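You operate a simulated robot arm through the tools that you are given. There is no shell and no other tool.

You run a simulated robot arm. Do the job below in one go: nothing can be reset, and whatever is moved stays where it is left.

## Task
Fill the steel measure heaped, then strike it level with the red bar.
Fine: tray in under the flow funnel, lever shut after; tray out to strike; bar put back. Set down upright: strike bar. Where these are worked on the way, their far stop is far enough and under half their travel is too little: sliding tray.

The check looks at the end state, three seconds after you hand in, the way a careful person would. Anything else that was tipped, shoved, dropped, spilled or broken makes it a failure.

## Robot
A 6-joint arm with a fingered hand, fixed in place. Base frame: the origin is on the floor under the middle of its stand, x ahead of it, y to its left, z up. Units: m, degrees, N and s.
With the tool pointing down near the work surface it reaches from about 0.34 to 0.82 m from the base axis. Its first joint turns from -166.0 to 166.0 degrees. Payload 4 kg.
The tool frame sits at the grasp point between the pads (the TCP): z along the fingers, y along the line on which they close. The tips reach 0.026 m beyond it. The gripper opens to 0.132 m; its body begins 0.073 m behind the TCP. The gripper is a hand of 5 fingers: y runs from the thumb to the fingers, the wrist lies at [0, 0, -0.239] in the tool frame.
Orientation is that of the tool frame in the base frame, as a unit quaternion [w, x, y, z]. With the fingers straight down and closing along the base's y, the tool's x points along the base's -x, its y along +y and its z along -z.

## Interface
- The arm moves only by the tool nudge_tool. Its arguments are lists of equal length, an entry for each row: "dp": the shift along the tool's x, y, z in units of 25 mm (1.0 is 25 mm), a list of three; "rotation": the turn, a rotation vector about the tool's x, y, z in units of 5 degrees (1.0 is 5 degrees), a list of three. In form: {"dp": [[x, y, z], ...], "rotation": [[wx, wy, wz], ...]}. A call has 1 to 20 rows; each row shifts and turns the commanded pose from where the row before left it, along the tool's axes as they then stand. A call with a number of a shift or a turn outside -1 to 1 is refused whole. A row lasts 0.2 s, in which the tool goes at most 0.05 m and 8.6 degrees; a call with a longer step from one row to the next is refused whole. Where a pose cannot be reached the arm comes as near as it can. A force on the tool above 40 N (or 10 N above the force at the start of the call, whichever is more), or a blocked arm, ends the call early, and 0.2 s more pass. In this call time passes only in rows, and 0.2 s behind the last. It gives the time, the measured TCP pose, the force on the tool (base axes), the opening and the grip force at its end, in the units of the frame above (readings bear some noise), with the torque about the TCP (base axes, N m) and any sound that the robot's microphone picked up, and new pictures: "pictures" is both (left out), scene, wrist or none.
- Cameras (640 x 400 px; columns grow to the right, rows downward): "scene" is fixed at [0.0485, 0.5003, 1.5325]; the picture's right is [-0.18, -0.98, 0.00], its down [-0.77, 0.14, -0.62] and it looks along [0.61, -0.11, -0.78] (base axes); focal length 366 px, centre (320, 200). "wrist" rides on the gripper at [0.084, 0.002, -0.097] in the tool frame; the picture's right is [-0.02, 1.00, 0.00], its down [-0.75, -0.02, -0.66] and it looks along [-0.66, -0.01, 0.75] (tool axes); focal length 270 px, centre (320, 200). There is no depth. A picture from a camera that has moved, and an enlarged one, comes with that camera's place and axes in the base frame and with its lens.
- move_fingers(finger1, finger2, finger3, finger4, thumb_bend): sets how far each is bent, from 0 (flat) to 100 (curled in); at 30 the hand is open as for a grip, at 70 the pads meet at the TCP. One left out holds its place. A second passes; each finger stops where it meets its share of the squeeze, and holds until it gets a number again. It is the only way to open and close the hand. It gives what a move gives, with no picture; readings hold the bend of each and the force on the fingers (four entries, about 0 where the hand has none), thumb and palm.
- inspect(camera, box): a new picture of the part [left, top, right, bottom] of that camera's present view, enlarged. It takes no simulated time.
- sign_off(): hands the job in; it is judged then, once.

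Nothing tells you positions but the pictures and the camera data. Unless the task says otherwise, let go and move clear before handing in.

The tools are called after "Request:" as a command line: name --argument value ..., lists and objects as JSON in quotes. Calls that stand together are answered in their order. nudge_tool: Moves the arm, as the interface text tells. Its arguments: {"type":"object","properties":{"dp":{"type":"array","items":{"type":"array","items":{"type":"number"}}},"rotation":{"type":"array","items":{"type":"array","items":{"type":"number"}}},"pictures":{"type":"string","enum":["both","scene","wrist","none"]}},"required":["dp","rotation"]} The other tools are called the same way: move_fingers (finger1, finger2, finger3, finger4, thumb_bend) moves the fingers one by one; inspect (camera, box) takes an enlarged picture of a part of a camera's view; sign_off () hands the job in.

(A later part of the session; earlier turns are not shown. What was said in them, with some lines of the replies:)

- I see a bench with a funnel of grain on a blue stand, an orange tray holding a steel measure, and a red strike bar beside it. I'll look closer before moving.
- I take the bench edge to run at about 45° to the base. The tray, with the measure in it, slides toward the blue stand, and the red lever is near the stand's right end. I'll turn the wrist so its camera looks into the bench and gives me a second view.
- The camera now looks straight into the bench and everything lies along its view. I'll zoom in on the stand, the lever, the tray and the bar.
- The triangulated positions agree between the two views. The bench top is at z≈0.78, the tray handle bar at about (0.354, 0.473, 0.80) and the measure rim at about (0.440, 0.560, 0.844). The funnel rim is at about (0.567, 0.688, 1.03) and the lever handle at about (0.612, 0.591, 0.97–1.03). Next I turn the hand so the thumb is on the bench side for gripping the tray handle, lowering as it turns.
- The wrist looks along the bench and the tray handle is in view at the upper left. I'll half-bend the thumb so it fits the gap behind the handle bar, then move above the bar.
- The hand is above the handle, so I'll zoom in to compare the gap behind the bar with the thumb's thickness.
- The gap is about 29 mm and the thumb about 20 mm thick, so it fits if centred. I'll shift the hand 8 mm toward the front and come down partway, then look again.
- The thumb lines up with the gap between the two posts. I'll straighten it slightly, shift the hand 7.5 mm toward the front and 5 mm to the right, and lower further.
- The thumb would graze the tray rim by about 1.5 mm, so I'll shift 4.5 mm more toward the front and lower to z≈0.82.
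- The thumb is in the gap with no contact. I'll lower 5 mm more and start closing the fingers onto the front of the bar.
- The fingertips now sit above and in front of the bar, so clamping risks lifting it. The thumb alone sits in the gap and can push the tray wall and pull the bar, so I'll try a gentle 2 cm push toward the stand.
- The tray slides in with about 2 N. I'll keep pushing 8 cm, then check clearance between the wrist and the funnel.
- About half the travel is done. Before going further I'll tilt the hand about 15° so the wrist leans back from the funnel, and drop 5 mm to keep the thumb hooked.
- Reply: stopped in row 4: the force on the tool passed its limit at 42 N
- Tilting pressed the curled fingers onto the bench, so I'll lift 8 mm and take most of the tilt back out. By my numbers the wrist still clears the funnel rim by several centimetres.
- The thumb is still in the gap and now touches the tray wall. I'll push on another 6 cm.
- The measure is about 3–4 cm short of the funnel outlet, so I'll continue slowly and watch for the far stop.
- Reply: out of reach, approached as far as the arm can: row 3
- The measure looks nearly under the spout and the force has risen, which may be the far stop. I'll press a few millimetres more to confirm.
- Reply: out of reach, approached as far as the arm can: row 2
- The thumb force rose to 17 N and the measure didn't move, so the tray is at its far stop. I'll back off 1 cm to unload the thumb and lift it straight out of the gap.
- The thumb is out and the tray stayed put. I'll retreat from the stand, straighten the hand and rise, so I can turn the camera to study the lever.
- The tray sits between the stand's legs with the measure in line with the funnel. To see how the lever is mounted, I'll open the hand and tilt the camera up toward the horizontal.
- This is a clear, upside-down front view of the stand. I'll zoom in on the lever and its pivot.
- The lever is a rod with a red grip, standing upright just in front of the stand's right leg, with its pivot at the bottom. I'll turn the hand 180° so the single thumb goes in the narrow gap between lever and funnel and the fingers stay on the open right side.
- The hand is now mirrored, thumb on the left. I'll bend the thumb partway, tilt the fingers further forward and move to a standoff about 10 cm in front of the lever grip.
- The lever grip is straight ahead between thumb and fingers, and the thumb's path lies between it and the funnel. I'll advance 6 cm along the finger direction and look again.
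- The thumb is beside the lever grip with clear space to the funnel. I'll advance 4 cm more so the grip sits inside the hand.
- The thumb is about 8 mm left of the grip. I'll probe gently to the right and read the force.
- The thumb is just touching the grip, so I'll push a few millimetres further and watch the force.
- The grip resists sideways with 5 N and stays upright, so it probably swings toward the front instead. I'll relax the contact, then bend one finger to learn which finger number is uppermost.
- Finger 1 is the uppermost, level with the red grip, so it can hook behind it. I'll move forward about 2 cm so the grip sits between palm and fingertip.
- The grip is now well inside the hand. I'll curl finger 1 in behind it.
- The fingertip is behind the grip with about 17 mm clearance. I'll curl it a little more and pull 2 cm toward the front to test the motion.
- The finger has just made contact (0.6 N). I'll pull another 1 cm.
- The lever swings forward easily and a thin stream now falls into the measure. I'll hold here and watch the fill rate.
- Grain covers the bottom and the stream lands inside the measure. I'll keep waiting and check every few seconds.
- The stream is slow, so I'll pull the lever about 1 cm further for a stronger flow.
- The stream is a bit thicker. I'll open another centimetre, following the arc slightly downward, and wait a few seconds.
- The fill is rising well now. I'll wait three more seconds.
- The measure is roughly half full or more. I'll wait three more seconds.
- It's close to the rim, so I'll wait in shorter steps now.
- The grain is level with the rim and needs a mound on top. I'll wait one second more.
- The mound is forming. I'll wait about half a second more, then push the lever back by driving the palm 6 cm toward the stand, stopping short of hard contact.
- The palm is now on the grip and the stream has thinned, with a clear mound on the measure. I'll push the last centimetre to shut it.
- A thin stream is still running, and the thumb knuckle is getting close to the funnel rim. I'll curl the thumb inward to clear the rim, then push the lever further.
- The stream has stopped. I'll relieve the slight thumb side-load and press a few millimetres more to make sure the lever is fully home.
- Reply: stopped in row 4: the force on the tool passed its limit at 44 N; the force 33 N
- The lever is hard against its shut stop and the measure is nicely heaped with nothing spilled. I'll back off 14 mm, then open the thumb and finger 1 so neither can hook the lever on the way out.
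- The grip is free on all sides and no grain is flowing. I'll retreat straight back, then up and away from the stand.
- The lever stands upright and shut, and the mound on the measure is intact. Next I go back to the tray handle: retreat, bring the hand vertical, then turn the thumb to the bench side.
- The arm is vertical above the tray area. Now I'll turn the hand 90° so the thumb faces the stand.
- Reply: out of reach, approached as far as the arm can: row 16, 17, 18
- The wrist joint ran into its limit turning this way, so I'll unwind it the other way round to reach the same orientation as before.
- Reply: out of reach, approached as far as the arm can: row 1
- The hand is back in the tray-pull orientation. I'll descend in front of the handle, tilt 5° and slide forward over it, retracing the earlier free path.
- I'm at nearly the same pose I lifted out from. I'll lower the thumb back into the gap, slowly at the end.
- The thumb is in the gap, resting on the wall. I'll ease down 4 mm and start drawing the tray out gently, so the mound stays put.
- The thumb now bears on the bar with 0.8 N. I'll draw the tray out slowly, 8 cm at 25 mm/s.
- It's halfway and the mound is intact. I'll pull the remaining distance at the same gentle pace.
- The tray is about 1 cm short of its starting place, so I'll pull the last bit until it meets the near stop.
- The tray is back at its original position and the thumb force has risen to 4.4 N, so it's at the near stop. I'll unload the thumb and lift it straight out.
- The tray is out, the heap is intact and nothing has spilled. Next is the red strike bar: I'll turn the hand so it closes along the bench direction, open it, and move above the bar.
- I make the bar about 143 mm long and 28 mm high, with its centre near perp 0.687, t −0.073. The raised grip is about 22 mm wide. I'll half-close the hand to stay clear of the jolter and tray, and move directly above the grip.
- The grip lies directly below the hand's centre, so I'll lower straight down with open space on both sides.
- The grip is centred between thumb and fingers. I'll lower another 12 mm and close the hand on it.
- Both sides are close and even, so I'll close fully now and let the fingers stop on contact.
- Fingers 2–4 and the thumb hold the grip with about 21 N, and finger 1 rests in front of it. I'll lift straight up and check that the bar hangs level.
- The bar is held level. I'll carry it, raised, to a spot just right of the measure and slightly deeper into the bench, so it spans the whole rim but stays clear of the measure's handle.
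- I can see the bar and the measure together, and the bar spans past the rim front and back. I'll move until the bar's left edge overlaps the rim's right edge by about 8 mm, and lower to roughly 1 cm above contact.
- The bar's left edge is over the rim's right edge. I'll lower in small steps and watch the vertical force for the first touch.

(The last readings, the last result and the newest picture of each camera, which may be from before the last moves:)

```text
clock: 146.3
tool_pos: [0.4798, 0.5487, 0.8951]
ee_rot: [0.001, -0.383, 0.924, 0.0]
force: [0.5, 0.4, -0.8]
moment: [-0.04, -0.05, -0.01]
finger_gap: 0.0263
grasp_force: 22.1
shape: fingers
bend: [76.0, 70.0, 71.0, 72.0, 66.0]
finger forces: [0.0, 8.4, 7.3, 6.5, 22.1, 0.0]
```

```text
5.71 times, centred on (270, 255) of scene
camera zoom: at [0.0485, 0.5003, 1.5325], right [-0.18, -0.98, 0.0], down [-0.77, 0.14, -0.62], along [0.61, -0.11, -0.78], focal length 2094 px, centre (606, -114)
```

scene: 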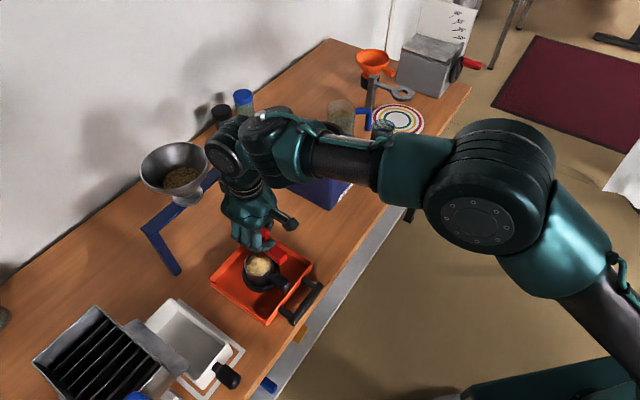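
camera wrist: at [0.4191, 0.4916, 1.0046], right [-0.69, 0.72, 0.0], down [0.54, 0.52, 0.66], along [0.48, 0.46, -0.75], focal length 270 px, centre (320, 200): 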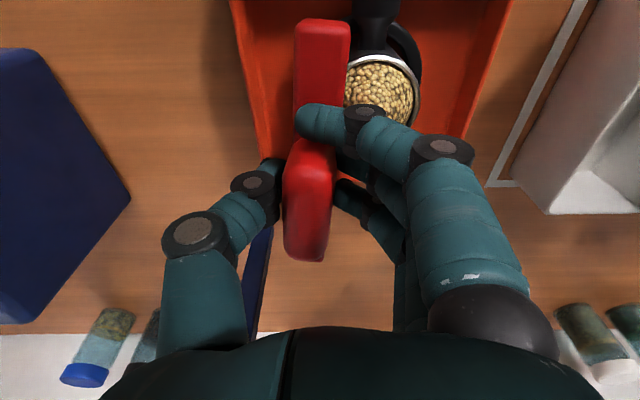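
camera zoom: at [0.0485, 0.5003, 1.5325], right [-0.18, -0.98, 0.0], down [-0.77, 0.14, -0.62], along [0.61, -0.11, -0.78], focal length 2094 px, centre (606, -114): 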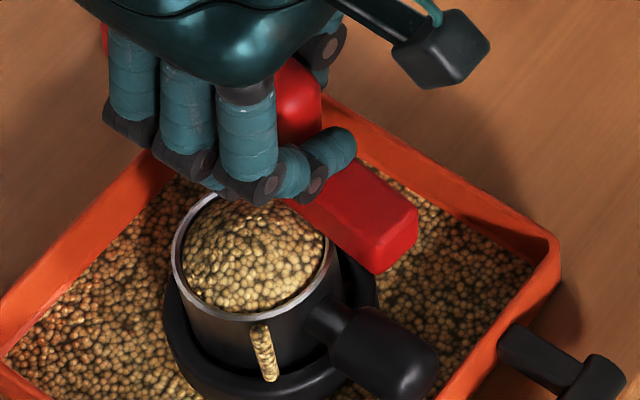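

Lowering into the edge of the heap has started surplus grain falling into the tray, which is where it belongs. There's no rim contact yet, so I'll continue in 1 mm steps.

Request:
nudge_tool --dp '[[0, 0, 0.05], [0, 0, 0]]' --rotation '[[0, 0, 0], [0, 0, 0]]' --pictures "none"

Request:
nudge_tool --dp '[[0, 0, 0.05], [0, 0, 0]]' --rotation '[[0, 0, 0], [0, 0, 0]]' --pictures "none"

Request:
inspect --camera "scene" --box '[230, 220, 310, 290]'

Request:
inspect --camera "wrist" --box '[220, 0, 460, 220]'

```text
clock: 146.9
tool_pos: [0.4796, 0.5506, 0.8938]
ee_rot: [0.0, -0.381, 0.924, 0.001]
force: [1.2, -0.4, 1.0]
moment: [-0.06, 0.05, -0.01]
finger_gap: 0.0268
grasp_force: 22.4
shape: fingers
bend: [76.0, 70.0, 71.0, 72.0, 66.0]
finger forces: [0.0, 8.9, 7.4, 5.9, 22.5, 0.1]
```

```text
clock: 147.5
tool_pos: [0.4809, 0.5505, 0.8933]
ee_rot: [0.001, -0.382, 0.924, 0.0]
force: [1.8, -0.8, 7.2]
moment: [-0.1, 0.0, 0.02]
finger_gap: 0.0266
grasp_force: 22.7
shape: fingers
bend: [76.0, 71.0, 71.0, 72.0, 66.0]
finger forces: [0.0, 9.7, 7.3, 5.3, 22.7, 0.0]
```

```text
5.71 times, centred on (270, 255) of scene
camera zoom: at [0.0485, 0.5003, 1.5325], right [-0.18, -0.98, 0.0], down [-0.77, 0.14, -0.62], along [0.61, -0.11, -0.78], focal length 2094 px, centre (606, -114)
```

zoom: 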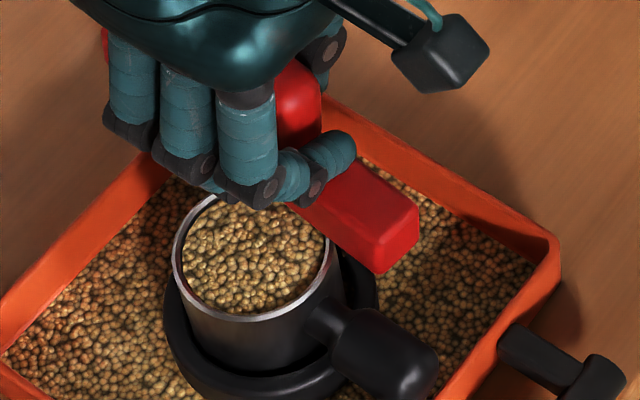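

```text
1.82 times, centred on (340, 110) of wrist
camera zoom: at [0.4191, 0.492, 0.9897], right [-0.69, 0.72, 0.0], down [0.54, 0.52, 0.66], along [0.48, 0.46, -0.75], focal length 491 px, centre (284, 364)
```

zoom: 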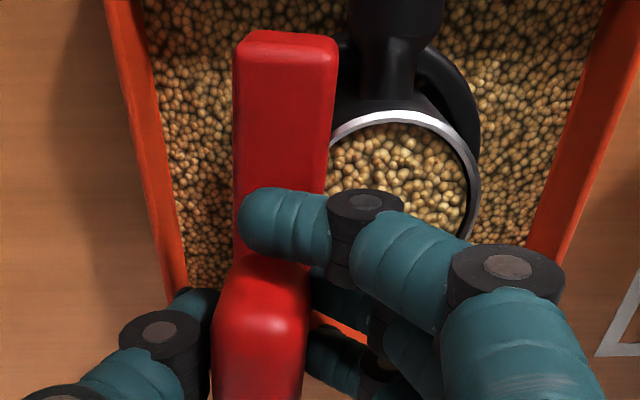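

The bar is now touching the rim at 7 N and the surface already looks nearly flat. I'll ease up 1 mm for a light touch and sweep slowly left across the whole rim.

Request:
nudge_tool --dp '[[0, 0, -0.04], [0, 0, 0]]' --rotation '[[0, 0, 0], [0, 0, 0]]' --pictures "none"

Request:
nudge_tool --dp '[[0, 0.1, 0], [0, 0.16, 0], [0, 0.2, 0], [0, 0.2, 0], [0, 0.2, 0], [0, 0.2, 0], [0, 0, 0]]' --rotation '[[0, 0, 0], [0, 0, 0], [0, 0, 0], [0, 0, 0], [0, 0, 0], [0, 0, 0], [0, 0, 0]]' --pictures "wrist"

Request:
inspect --camera "scene" --box '[230, 220, 310, 290]'

```text
clock: 148.1
tool_pos: [0.4808, 0.5503, 0.8927]
ee_rot: [0.0, -0.383, 0.924, 0.0]
force: [-0.6, -0.1, 3.1]
moment: [-0.07, 0.06, -0.01]
finger_gap: 0.0265
grasp_force: 22.1
shape: fingers
bend: [76.0, 71.0, 71.0, 72.0, 66.0]
finger forces: [0.0, 9.4, 7.5, 5.4, 22.2, 0.1]
```

```text
clock: 149.7
tool_pos: [0.4633, 0.5702, 0.8923]
ee_rot: [0.001, -0.382, 0.924, 0.0]
force: [2.2, -1.5, 6.2]
moment: [-0.24, -0.05, 0.06]
finger_gap: 0.0268
grasp_force: 22.2
shape: fingers
bend: [76.0, 71.0, 71.0, 72.0, 67.0]
finger forces: [0.1, 8.3, 7.1, 5.7, 23.4, 0.1]
camera wrist: at [0.4008, 0.5103, 0.9906], right [-0.69, 0.72, 0.0], down [0.54, 0.52, 0.66], along [0.48, 0.46, -0.75], focal length 270 px, centre (320, 200)
```

wrist: 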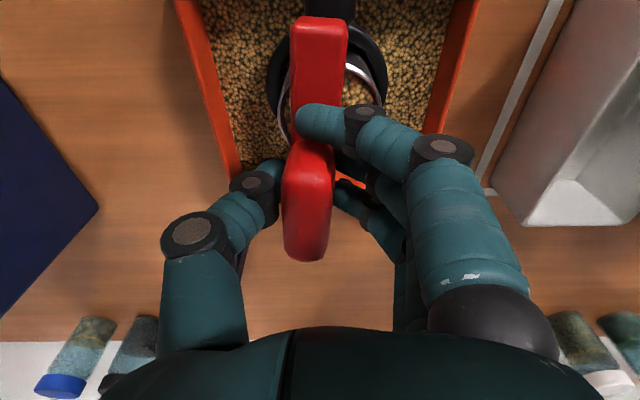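

```text
5.71 times, centred on (270, 255) of scene
camera zoom: at [0.0485, 0.5003, 1.5325], right [-0.18, -0.98, 0.0], down [-0.77, 0.14, -0.62], along [0.61, -0.11, -0.78], focal length 2094 px, centre (606, -114)
```

zoom: 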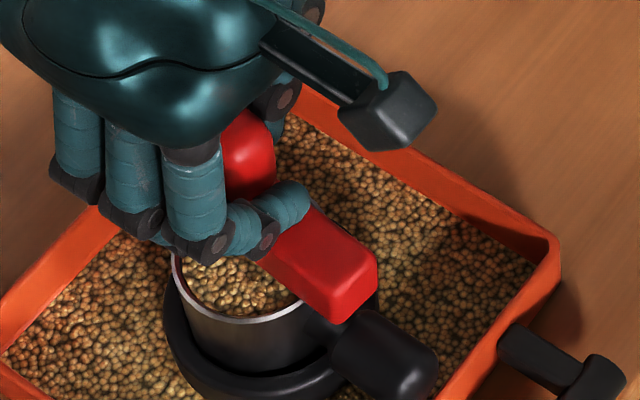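

The bar is halfway across, pressing 6 N with only about 2.6 N of drag, and the measure hasn't shifted. I'll lift half a millimetre and continue to the far side.

Request:
nudge_tool --dp '[[0, 0.1, -0.02], [0, 0.16, 0], [0, 0.2, 0], [0, 0.2, 0], [0, 0.2, 0], [0, 0.2, 0], [0, 0.2, 0], [0, 0.2, 0], [0, 0.2, 0], [0, 0, 0]]' --rotation '[[0, 0, 0], [0, 0, 0], [0, 0, 0], [0, 0, 0], [0, 0, 0], [0, 0, 0], [0, 0, 0], [0, 0, 0], [0, 0, 0], [0, 0, 0]]' --pictures "wrist"

Request:
inspect --camera "scene" --box '[230, 220, 310, 290]'

Request:
inspect --camera "wrist" --box '[180, 0, 420, 220]'

```text
clock: 151.9
tool_pos: [0.4339, 0.5976, 0.894]
ee_rot: [0.0, -0.382, 0.924, 0.001]
force: [0.8, -1.3, 2.4]
moment: [-0.16, -0.02, 0.03]
finger_gap: 0.0266
grasp_force: 22.1
shape: fingers
bend: [76.0, 71.0, 71.0, 72.0, 67.0]
finger forces: [0.0, 8.7, 7.2, 5.5, 22.3, 0.1]
camera wrist: at [0.3712, 0.5399, 0.991], right [-0.69, 0.72, 0.0], down [0.54, 0.52, 0.66], along [0.48, 0.46, -0.75], focal length 270 px, centre (320, 200)
```

wrist: 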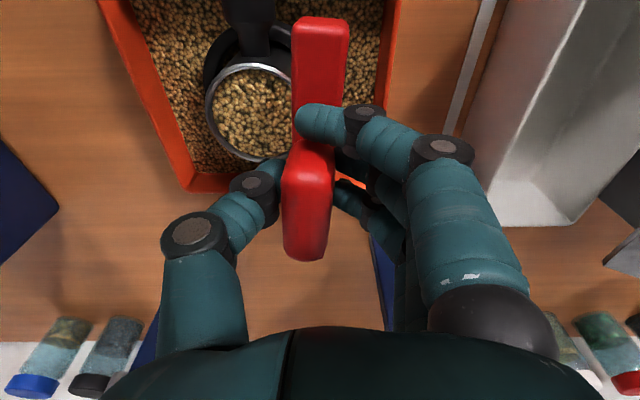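

```text
5.71 times, centred on (270, 255) of scene
camera zoom: at [0.0485, 0.5003, 1.5325], right [-0.18, -0.98, 0.0], down [-0.77, 0.14, -0.62], along [0.61, -0.11, -0.78], focal length 2094 px, centre (606, -114)
```

zoom: 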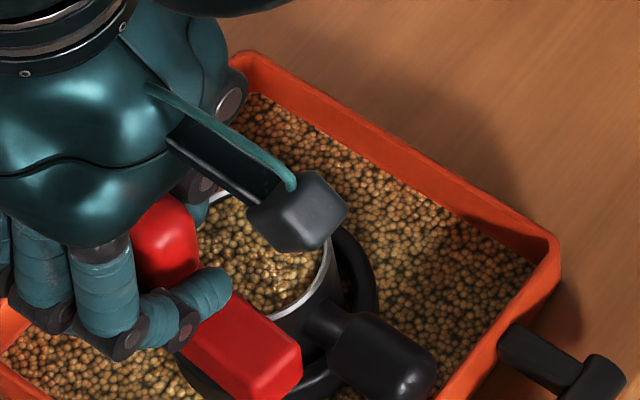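

```text
1.82 times, centred on (300, 110) of wrist
camera zoom: at [0.3712, 0.5399, 0.991], right [-0.69, 0.72, 0.0], down [0.54, 0.52, 0.66], along [0.48, 0.46, -0.75], focal length 491 px, centre (356, 364)
```

zoom: 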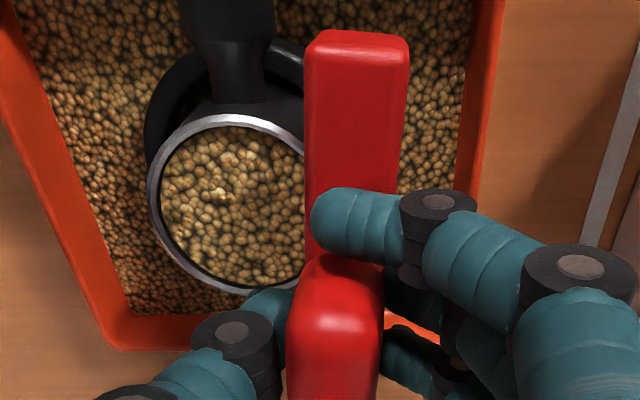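

The surface behind the bar is level with the rim. I'll carry the bar the last 2 cm clear of the left edge, then lift it.

Request:
nudge_tool --dp '[[0, 0.2, 0], [0, 0.2, 0], [0, 0.2, 0], [0, 0.2, 0], [0, 0.1, -0.1], [0, 0, -0.4], [0, 0, -0.8], [0, 0, -0.8], [0, 0, 0]]' --rotation '[[0, 0, 0], [0, 0, 0], [0, 0, 0], [0, 0, 0], [0, 0, 0], [0, 0, 0], [0, 0, 0], [0, 0, 0], [0, 0, 0]]' --pictures "both"

Request:
inspect --camera "wrist" --box '[120, 0, 360, 220]'

```text
clock: 153.9
tool_pos: [0.4169, 0.6141, 0.947]
ee_rot: [-0.001, -0.383, 0.924, 0.001]
force: [-0.1, -0.2, -0.9]
moment: [0.01, 0.05, -0.02]
finger_gap: 0.0264
grasp_force: 21.3
shape: fingers
bend: [76.0, 70.0, 71.0, 72.0, 67.0]
finger forces: [0.1, 8.4, 7.1, 5.8, 21.4, 0.1]
camera wrist: at [0.3552, 0.5559, 1.044], right [-0.69, 0.72, 0.0], down [0.54, 0.52, 0.66], along [0.48, 0.46, -0.75], focal length 270 px, centre (320, 200)
```

scene: 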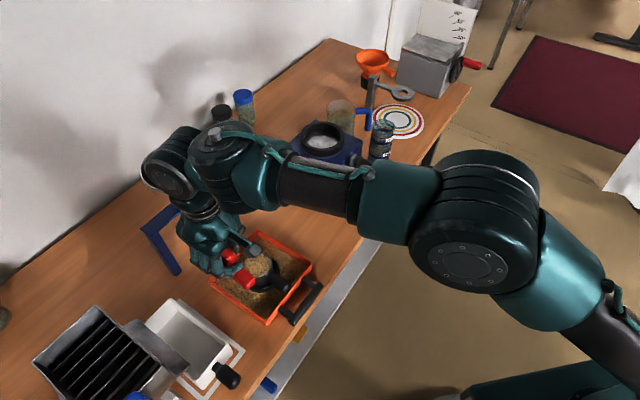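
wrist: 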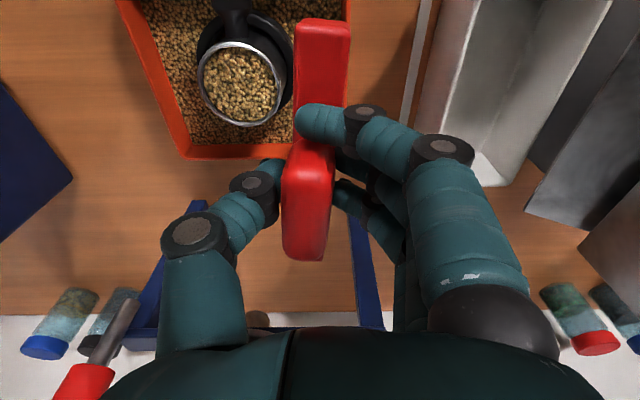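

```text
1.82 times, centred on (240, 110) of wrist
camera zoom: at [0.3552, 0.5559, 1.044], right [-0.69, 0.72, 0.0], down [0.54, 0.52, 0.66], along [0.48, 0.46, -0.75], focal length 491 px, centre (466, 364)
```

zoom: 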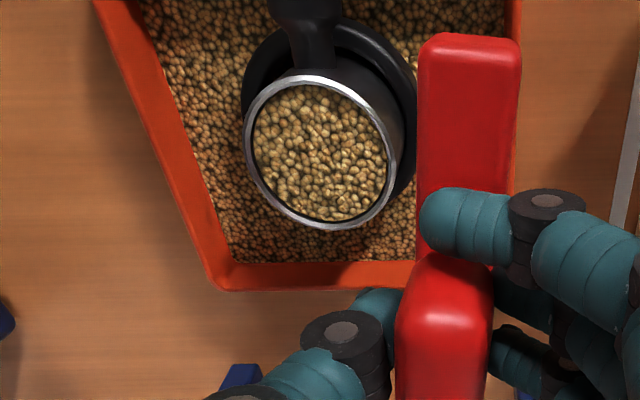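

The measure is struck level with the rim. Now I'll carry the bar back to where it came from, turning the hand 5° to undo the small twist it took in the grip.

Request:
nudge_tool --dp '[[0.187, -0.6, 0], [0.187, -0.836, 0], [0.187, -0.9, 0], [0.187, -0.9, 0], [0.187, -0.9, 0], [0.187, -0.9, 0], [0.187, -0.9, 0], [0.187, -0.9, 0], [0.187, -0.8, 0], [0.187, -0.724, 0], [0, 0, 0], [0, 0, 0]]' --rotation '[[0, 0, 0], [0, 0, 0], [0, 0, 0], [0, 0, 0], [0, 0, 0], [0, 0, 0], [0, 0, 0], [0, 0, 0], [0, 0, 0], [0, 0, 0], [0, 0, -1], [0, 0, 0]]'

Request:
inspect --camera "scene" --box '[210, 210, 320, 310]'

Request:
inspect --camera "wrist" --box '[200, 0, 440, 220]'

```text
clock: 156.5
tool_pos: [0.5318, 0.4322, 0.9475]
ee_rot: [0.001, -0.423, 0.906, 0.0]
force: [-0.6, 0.3, -1.0]
moment: [-0.01, 0.01, 0.03]
finger_gap: 0.0265
grasp_force: 21.4
shape: fingers
bend: [76.0, 70.0, 71.0, 72.0, 67.0]
finger forces: [0.1, 8.6, 7.0, 5.7, 21.3, 0.0]
camera wrist: at [0.4754, 0.3692, 1.0438], right [-0.75, 0.66, 0.0], down [0.5, 0.57, 0.66], along [0.43, 0.5, -0.75], focal length 270 px, centre (320, 200)
```

scene: 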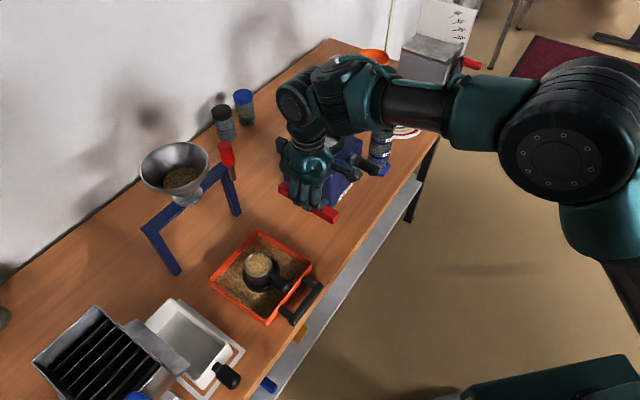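
wrist: 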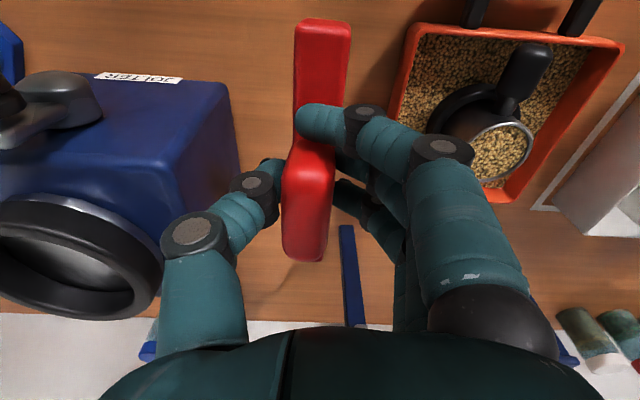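

```text
4.00 times, centred on (265, 260) of scene
camera zoom: at [0.0485, 0.5003, 1.5325], right [-0.18, -0.98, 0.0], down [-0.77, 0.14, -0.62], along [0.61, -0.11, -0.78], focal length 1465 px, centre (540, -40)
```

zoom: 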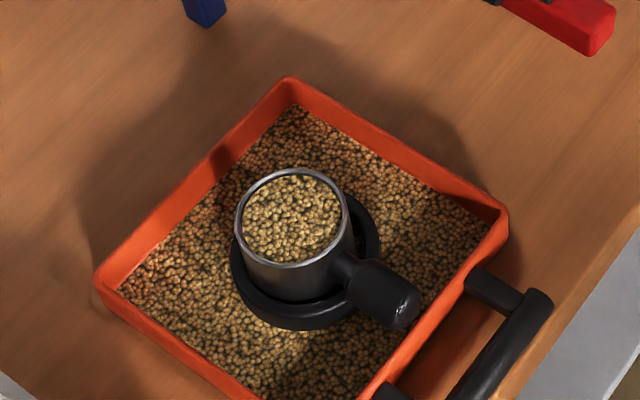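

```text
1.82 times, centred on (320, 110) of wrist
camera zoom: at [0.4754, 0.3692, 1.0438], right [-0.75, 0.66, 0.0], down [0.5, 0.57, 0.66], along [0.43, 0.5, -0.75], focal length 491 px, centre (320, 364)
```

zoom: 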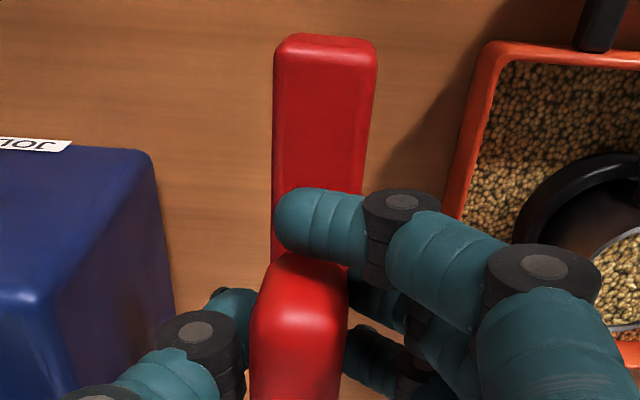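

The measure is level, the surplus lies only inside the tray, and the bar is aligned over its old place. I'll lower it to just above the bench.

Request:
nudge_tool --dp '[[0, 0, 0.5], [0, 0, 0.8], [0, 0, 0.8], [0, 0, 0.8], [0, 0, 0.7], [0, 0, 0.4], [0, 0, 0.3], [0, 0, 0]]' --rotation '[[0, 0, 0], [0, 0, 0], [0, 0, 0], [0, 0, 0], [0, 0, 0], [0, 0, 0], [0, 0, 0], [0, 0, 0]]' --pictures "none"

Request:
nudge_tool --dp '[[0, 0, 0.06], [0, 0, 0]]' --rotation '[[0, 0, 0], [0, 0, 0]]' --pictures "none"

Request:
inspect --camera "scene" --box '[240, 160, 380, 270]'

```text
clock: 158.3
tool_pos: [0.5323, 0.4327, 0.8385]
ee_rot: [0.0, -0.423, 0.906, 0.0]
force: [-0.4, 0.2, -1.4]
moment: [0.01, 0.01, 0.02]
finger_gap: 0.0265
grasp_force: 21.2
shape: fingers
bend: [76.0, 70.0, 71.0, 72.0, 67.0]
finger forces: [0.1, 8.5, 7.1, 5.7, 21.3, 0.0]
```

```text
clock: 158.9
tool_pos: [0.5308, 0.4339, 0.8371]
ee_rot: [0.0, -0.423, 0.906, 0.0]
force: [0.0, -0.5, -0.7]
moment: [0.0, 0.01, -0.03]
finger_gap: 0.0266
grasp_force: 21.0
shape: fingers
bend: [76.0, 70.0, 71.0, 72.0, 67.0]
finger forces: [0.1, 8.5, 7.0, 5.7, 21.2, 0.0]
```

```text
3.64 times, centred on (310, 215) of scene
camera zoom: at [0.0485, 0.5003, 1.5325], right [-0.18, -0.98, 0.0], down [-0.77, 0.14, -0.62], along [0.61, -0.11, -0.78], focal length 1332 px, centre (356, 146)
```

zoom: 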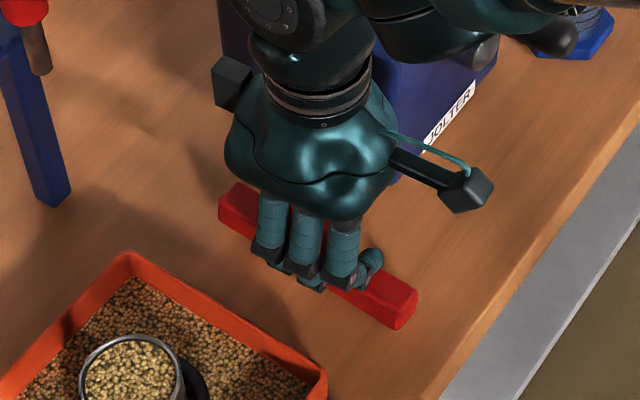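

The bar is a few millimetres above the bench. I'll keep lowering in small steps until it touches.

Request:
nudge_tool --dp '[[0, 0, 0.06], [0, 0, 0]]' --rotation '[[0, 0, 0], [0, 0, 0]]' --pictures "none"

Request:
nudge_tool --dp '[[0, 0, 0.05], [0, 0, 0]]' --rotation '[[0, 0, 0], [0, 0, 0]]' --pictures "none"

Request:
nudge_tool --dp '[[0, 0, 0.04], [0, 0, 0]]' --rotation '[[0, 0, 0], [0, 0, 0]]' --pictures "none"

```text
clock: 159.5
tool_pos: [0.5327, 0.4334, 0.8353]
ee_rot: [0.0, -0.423, 0.906, 0.0]
force: [0.8, 0.4, -0.1]
moment: [0.0, 0.02, 0.0]
finger_gap: 0.0264
grasp_force: 21.4
shape: fingers
bend: [76.0, 70.0, 71.0, 72.0, 67.0]
finger forces: [0.1, 8.6, 7.1, 5.7, 21.3, 0.0]
```

```text
clock: 160.1
tool_pos: [0.5318, 0.4335, 0.8336]
ee_rot: [0.0, -0.422, 0.906, 0.0]
force: [-0.3, -0.5, -1.2]
moment: [-0.03, 0.01, -0.01]
finger_gap: 0.0268
grasp_force: 21.4
shape: fingers
bend: [76.0, 70.0, 71.0, 72.0, 67.0]
finger forces: [0.0, 8.5, 7.1, 5.8, 21.4, 0.0]
```

```text
clock: 160.7
tool_pos: [0.5319, 0.4336, 0.833]
ee_rot: [0.0, -0.423, 0.906, 0.0]
force: [0.8, 0.3, -2.2]
moment: [-0.03, 0.0, 0.01]
finger_gap: 0.0264
grasp_force: 21.7
shape: fingers
bend: [76.0, 70.0, 71.0, 72.0, 67.0]
finger forces: [0.1, 8.6, 7.0, 5.7, 21.4, 0.1]
```

Request:
nudge_tool --dp '[[0, 0, 0.04], [0, 0, 0]]' --rotation '[[0, 0, 0], [0, 0, 0]]' --pictures "none"

Request:
nudge_tool --dp '[[0, 0, 0.03], [0, 0, 0]]' --rotation '[[0, 0, 0], [0, 0, 0]]' --pictures "none"

Request:
inspect --camera "scene" --box '[260, 190, 360, 270]'

```text
clock: 161.3
tool_pos: [0.532, 0.4334, 0.8322]
ee_rot: [0.0, -0.422, 0.906, 0.0]
force: [-0.1, -0.5, -0.5]
moment: [-0.04, 0.03, -0.03]
finger_gap: 0.0266
grasp_force: 21.1
shape: fingers
bend: [76.0, 70.0, 71.0, 72.0, 67.0]
finger forces: [0.0, 8.8, 7.0, 5.5, 21.4, 0.0]
```

```text
clock: 161.9
tool_pos: [0.5317, 0.4338, 0.8325]
ee_rot: [0.0, -0.422, 0.907, -0.001]
force: [0.4, 0.6, 1.1]
moment: [-0.09, 0.07, 0.01]
finger_gap: 0.0269
grasp_force: 21.1
shape: fingers
bend: [76.0, 70.0, 71.0, 72.0, 67.0]
finger forces: [0.0, 8.9, 7.0, 5.5, 21.5, 0.0]
```

```text
5.00 times, centred on (310, 230) of scene
camera zoom: at [0.0485, 0.5003, 1.5325], right [-0.18, -0.98, 0.0], down [-0.77, 0.14, -0.62], along [0.61, -0.11, -0.78], focal length 1832 px, centre (370, 50)
```

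zoom: 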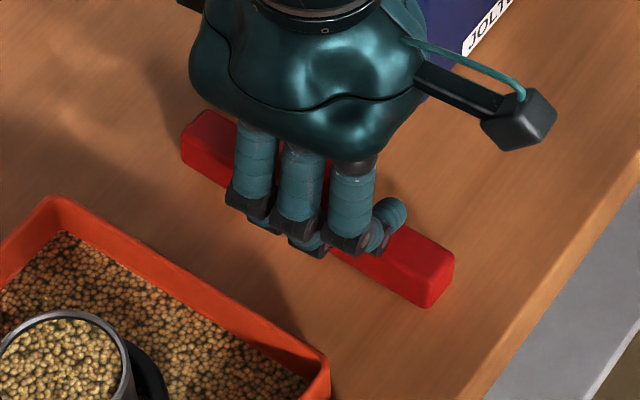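

The bench contact registers at 1.1 N. I'll settle it a touch more and open the hand evenly.

Request:
nudge_tool --dp '[[0, 0, 0.03], [0, 0, 0]]' --rotation '[[0, 0, 0], [0, 0, 0]]' --pictures "none"

Request:
move_fingers --finger1 66 --finger2 66 --finger3 66 --finger4 66 --thumb_bend 62

Request:
move_fingers --finger1 50 --finger2 50 --finger3 50 --finger4 50 --thumb_bend 50

Request:
inspect --camera "wrist" --box '[200, 0, 440, 240]'

Request:
inspect --camera "scene" --box '[260, 190, 360, 270]'

```text
clock: 162.5
tool_pos: [0.5328, 0.4334, 0.8311]
ee_rot: [0.0, -0.423, 0.906, 0.0]
force: [1.1, 0.4, 1.6]
moment: [-0.11, 0.05, -0.01]
finger_gap: 0.0263
grasp_force: 21.9
shape: fingers
bend: [76.0, 70.0, 71.0, 72.0, 67.0]
finger forces: [0.0, 9.2, 7.0, 5.2, 21.4, 0.0]
```

```text
clock: 163.5
tool_pos: [0.5318, 0.4341, 0.8309]
ee_rot: [0.001, -0.423, 0.906, 0.0]
force: [-1.0, 0.9, 7.8]
moment: [-0.1, 0.2, 0.0]
finger_gap: 0.0328
grasp_force: 4.7
shape: fingers
bend: [70.0, 65.0, 65.0, 66.0, 62.0]
finger forces: [5.8, 1.7, 0.8, 0.1, 1.0, 0.0]
```

```text
clock: 164.5
tool_pos: [0.5323, 0.4337, 0.8312]
ee_rot: [0.0, -0.422, 0.907, -0.001]
force: [-0.3, 0.9, 0.6]
moment: [0.0, 0.03, -0.01]
finger_gap: 0.0744
grasp_force: 0.0
shape: fingers
bend: [50.0, 50.0, 50.0, 50.0, 50.0]
finger forces: [0.0, 0.1, 0.0, 0.0, 0.1, 0.1]
```

```text
1.67 times, centred on (320, 120) of wrist
camera zoom: at [0.4753, 0.3698, 0.9279], right [-0.75, 0.66, 0.0], down [0.5, 0.57, 0.66], along [0.43, 0.5, -0.75], focal length 450 px, centre (320, 333)
```

zoom: 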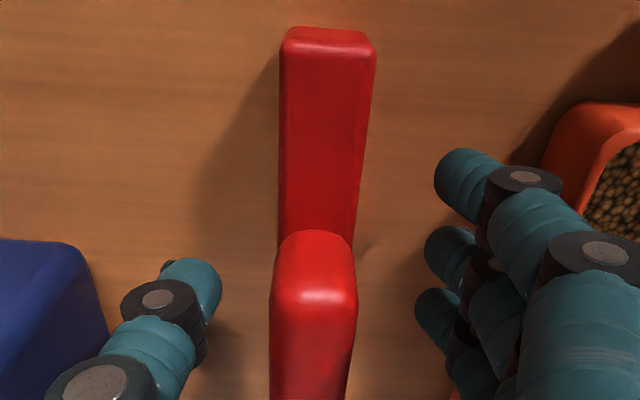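

```text
5.00 times, centred on (310, 230) of scene
camera zoom: at [0.0485, 0.5003, 1.5325], right [-0.18, -0.98, 0.0], down [-0.77, 0.14, -0.62], along [0.61, -0.11, -0.78], focal length 1832 px, centre (370, 50)
```

zoom: 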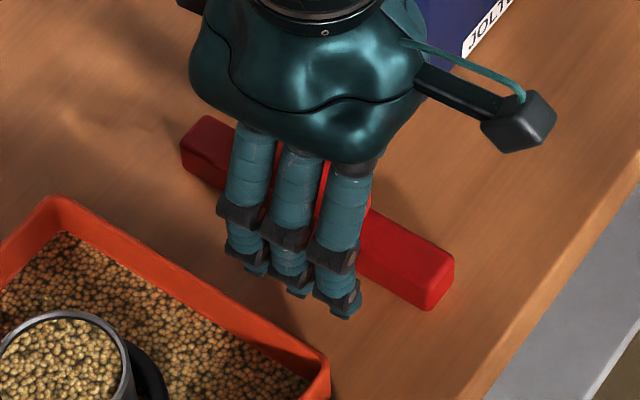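

The bar stands upright and free on the bench. I'll lift straight up and move well clear.

Request:
nudge_tool --dp '[[0, 0, -0.4], [0, 0, -0.8], [0, 0, -1], [0, 0, -1], [0, 0, -1], [0, 0, -1], [0, 0, -1], [0, 0, -1], [0.8, 0, -1], [1, 0, -0.8], [1, 0, -0.5], [1, 0, 0], [1, 0, 0], [1, 0, 0], [0.8, 0, 0], [0, 0, 0]]' --rotation '[[0, 0, 0], [0, 0, 0], [0, 0, 0], [0, 0, 0], [0, 0, 0], [0, 0, 0], [0, 0, 0], [0, 0, 0], [0, 0, 0], [0, 0, 0], [0, 0, 0], [0, 0, 0], [0, 0, 0], [0, 0, 0], [0, 0, 0], [0, 0, 0]]'

Request:
inspect --camera "scene" --box '[200, 180, 350, 320]'

Request:
inspect --camera "scene" --box '[215, 225, 315, 315]'

Request:
inspect --camera "scene" --box '[120, 120, 260, 290]'

```text
clock: 167.9
tool_pos: [0.4261, 0.3057, 1.0681]
ee_rot: [0.0, -0.423, 0.906, 0.0]
force: [-1.4, -1.4, 0.0]
moment: [-0.03, 0.03, 0.0]
finger_gap: 0.0742
grasp_force: 0.1
shape: fingers
bend: [50.0, 50.0, 50.0, 50.0, 50.0]
finger forces: [0.0, 0.1, 0.0, 0.0, 0.1, 0.0]
camera wrist: at [0.3687, 0.2428, 1.1648], right [-0.75, 0.66, 0.0], down [0.5, 0.57, 0.66], along [0.43, 0.5, -0.75], focal length 270 px, centre (320, 200)
```

scene: 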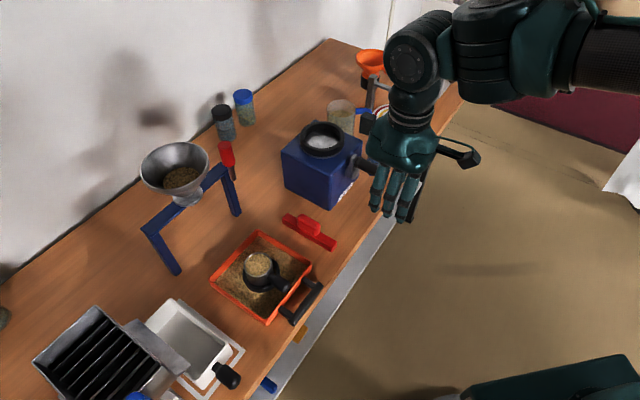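
wrist: 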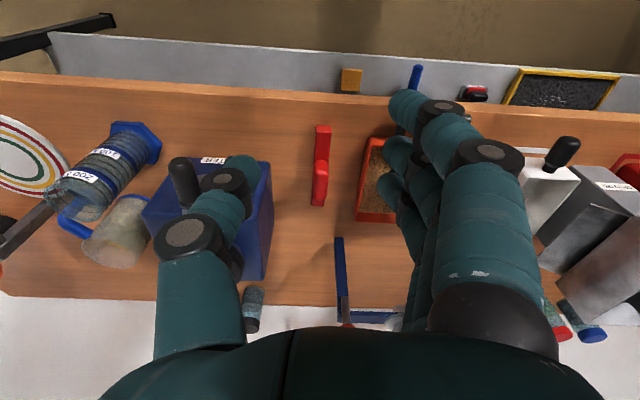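

```text
2.86 times, centred on (275, 250) of scene
camera zoom: at [0.0485, 0.5003, 1.5325], right [-0.18, -0.98, 0.0], down [-0.77, 0.14, -0.62], along [0.61, -0.11, -0.78], focal length 1047 px, centre (449, 57)
```

zoom: 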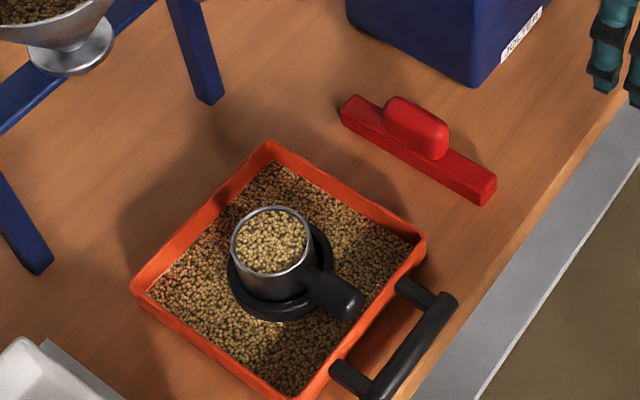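

```text
4.44 times, centred on (265, 270) of scene
camera zoom: at [0.0485, 0.5003, 1.5325], right [-0.18, -0.98, 0.0], down [-0.77, 0.14, -0.62], along [0.61, -0.11, -0.78], focal length 1628 px, centre (564, -111)
```

zoom: 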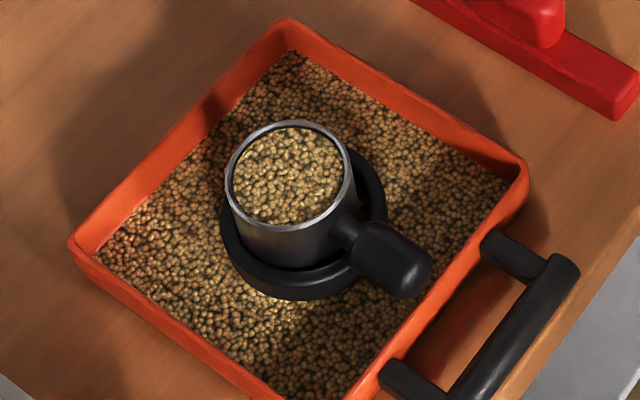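

```text
2.35 times, centred on (190, 205) of scene
camera zoom: at [0.0485, 0.5003, 1.5325], right [-0.18, -0.98, 0.0], down [-0.77, 0.14, -0.62], along [0.61, -0.11, -0.78], focal length 862 px, centre (626, 188)
```

zoom: 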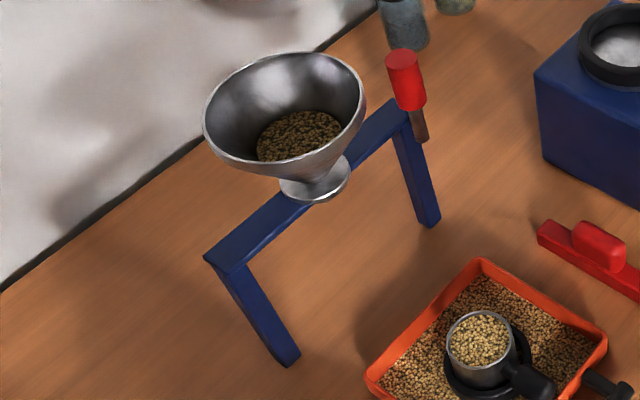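

Everything looks right, and the bar is within a couple of millimetres of its original spot. I'll take one closer look at the grain surface from the wrist camera before handing in.

Request:
nudge_tool --dp '[[0, 0.95, 0], [0, 0.95, 0], [0, 0.95, 0], [0, 0.95, 0], [0, 0.95, 0], [0, 0.95, 0], [0, 0.95, 0], [0, 0.95, 0], [0, 0, 0]]' --rotation '[[0, 0, 0], [0, 0, 0], [0, 0, 0], [0, 0, 0], [0, 0, 0], [0, 0, 0], [0, 0, 0], [0, 0, 0], [0, 0, 0]]'

Request:
inspect --camera "wrist" --box '[240, 90, 340, 170]'

Request:
inspect --camera "wrist" --box '[180, 60, 380, 260]'

```text
clock: 169.9
tool_pos: [0.2794, 0.429, 1.0687]
ee_rot: [0.0, -0.421, 0.907, 0.0]
force: [-0.1, 0.2, -0.2]
moment: [0.0, -0.04, 0.03]
finger_gap: 0.0742
grasp_force: 0.1
shape: fingers
bend: [50.0, 50.0, 50.0, 50.0, 50.0]
finger forces: [0.0, 0.1, 0.1, 0.0, 0.0, 0.0]
camera wrist: at [0.223, 0.3652, 1.1657], right [-0.75, 0.66, 0.0], down [0.5, 0.57, 0.66], along [0.43, 0.5, -0.75], focal length 270 px, centre (320, 200)
```

scene: 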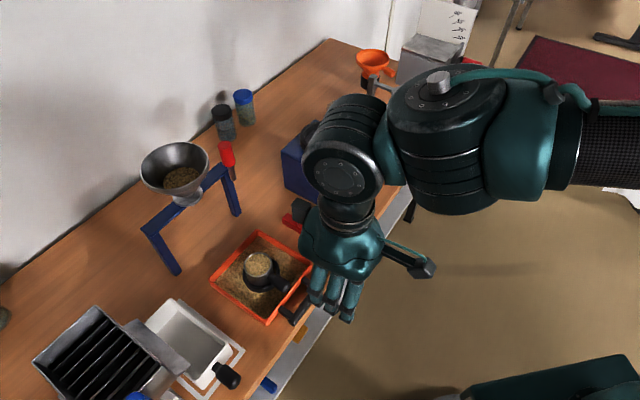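
wrist: 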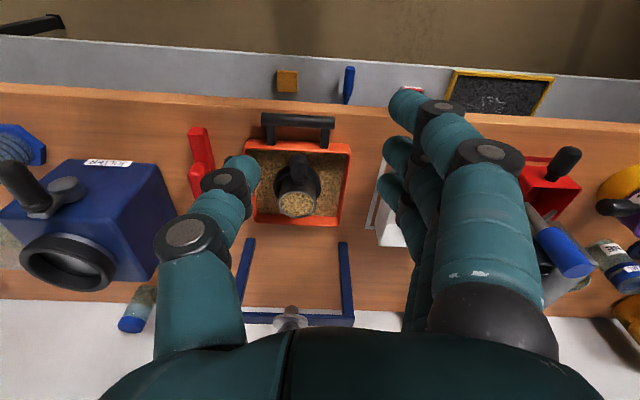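

```text
5.00 times, centred on (290, 130) of wrist
camera zoom: at [0.223, 0.3652, 1.1657], right [-0.75, 0.66, 0.0], down [0.5, 0.57, 0.66], along [0.43, 0.5, -0.75], focal length 1351 px, centre (470, 550)
```

zoom: 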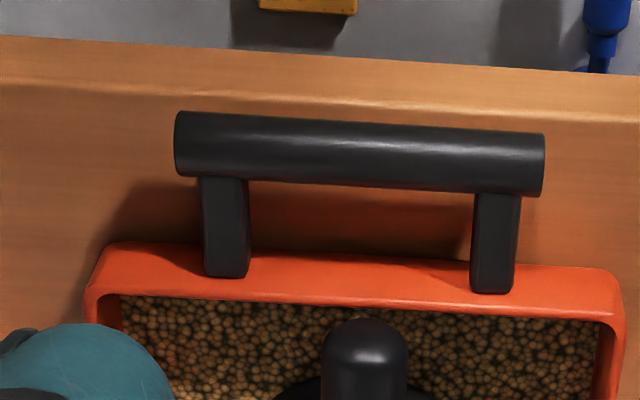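

```text
2.00 times, centred on (280, 160) of wrist
camera zoom: at [0.223, 0.3652, 1.1657], right [-0.75, 0.66, 0.0], down [0.5, 0.57, 0.66], along [0.43, 0.5, -0.75], focal length 541 px, centre (400, 280)
```

zoom: 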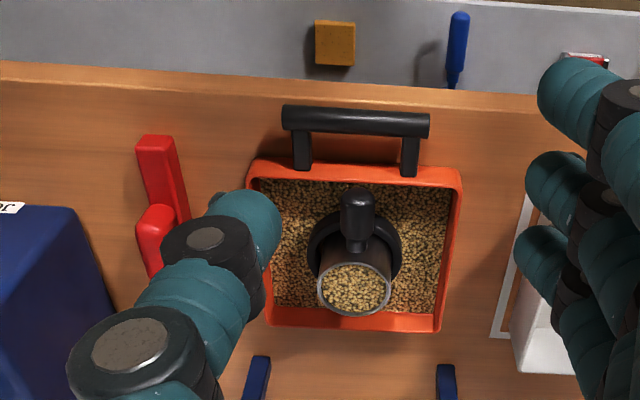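

Request:
inspect --camera "wrist" --box '[265, 175, 325, 225]'

Request:
inspect --camera "scene" --box '[235, 240, 295, 290]'

```text
8.00 times, centred on (295, 200) of wrist
camera zoom: at [0.223, 0.3652, 1.1657], right [-0.75, 0.66, 0.0], down [0.5, 0.57, 0.66], along [0.43, 0.5, -0.75], focal length 2162 px, centre (520, 200)
```

zoom: 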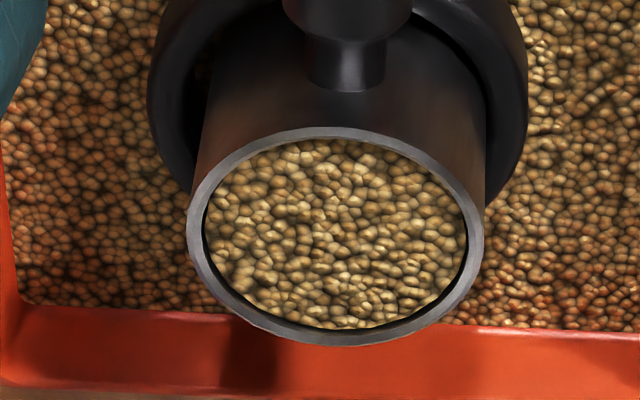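

```text
8.00 times, centred on (265, 265) of scene
camera zoom: at [0.0485, 0.5003, 1.5325], right [-0.18, -0.98, 0.0], down [-0.77, 0.14, -0.62], along [0.61, -0.11, -0.78], focal length 2931 px, centre (760, -320)
```

zoom: 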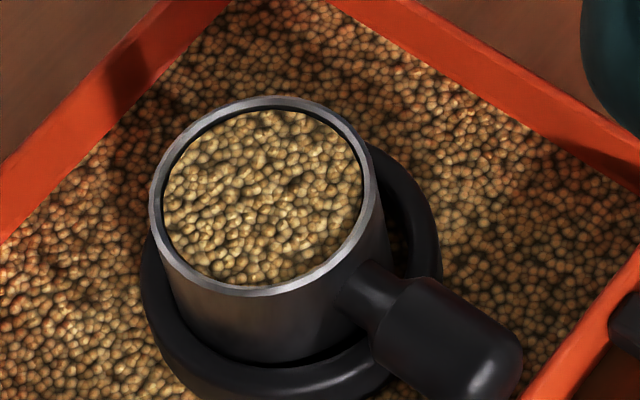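

The grain surface is flat and level with the rim. The surplus lies only inside the tray, the tray is out, the lever is shut, the bar stands upright in its place and the hand is clear. I'm handing in.

Request:
sign_off

```text
The job is handed in.
```

The steel measure was filled heaped and struck level with the red bar, and I've handed the job in. I haven't seen the check's result; this is what the last pictures showed:

- **Measure:** upright in the tray, with the grain flat and flush with the rim.
- **Tray:** it went in to its far stop under the funnel for filling, then came back out to its starting position for the strike.
- **Lever:** upright and pushed hard against its shut stop, with no grain flowing.
- **Strike bar:** set down upright within about 2 mm of where it started.
- **Surplus grain:** it lies only inside the tray; I saw none on the bench.

While pushing the tray in, I tilted the hand and pressed its fingers onto the bare bench, about 42 N on the arm. I lifted off straight away and saw nothing moved or marked.
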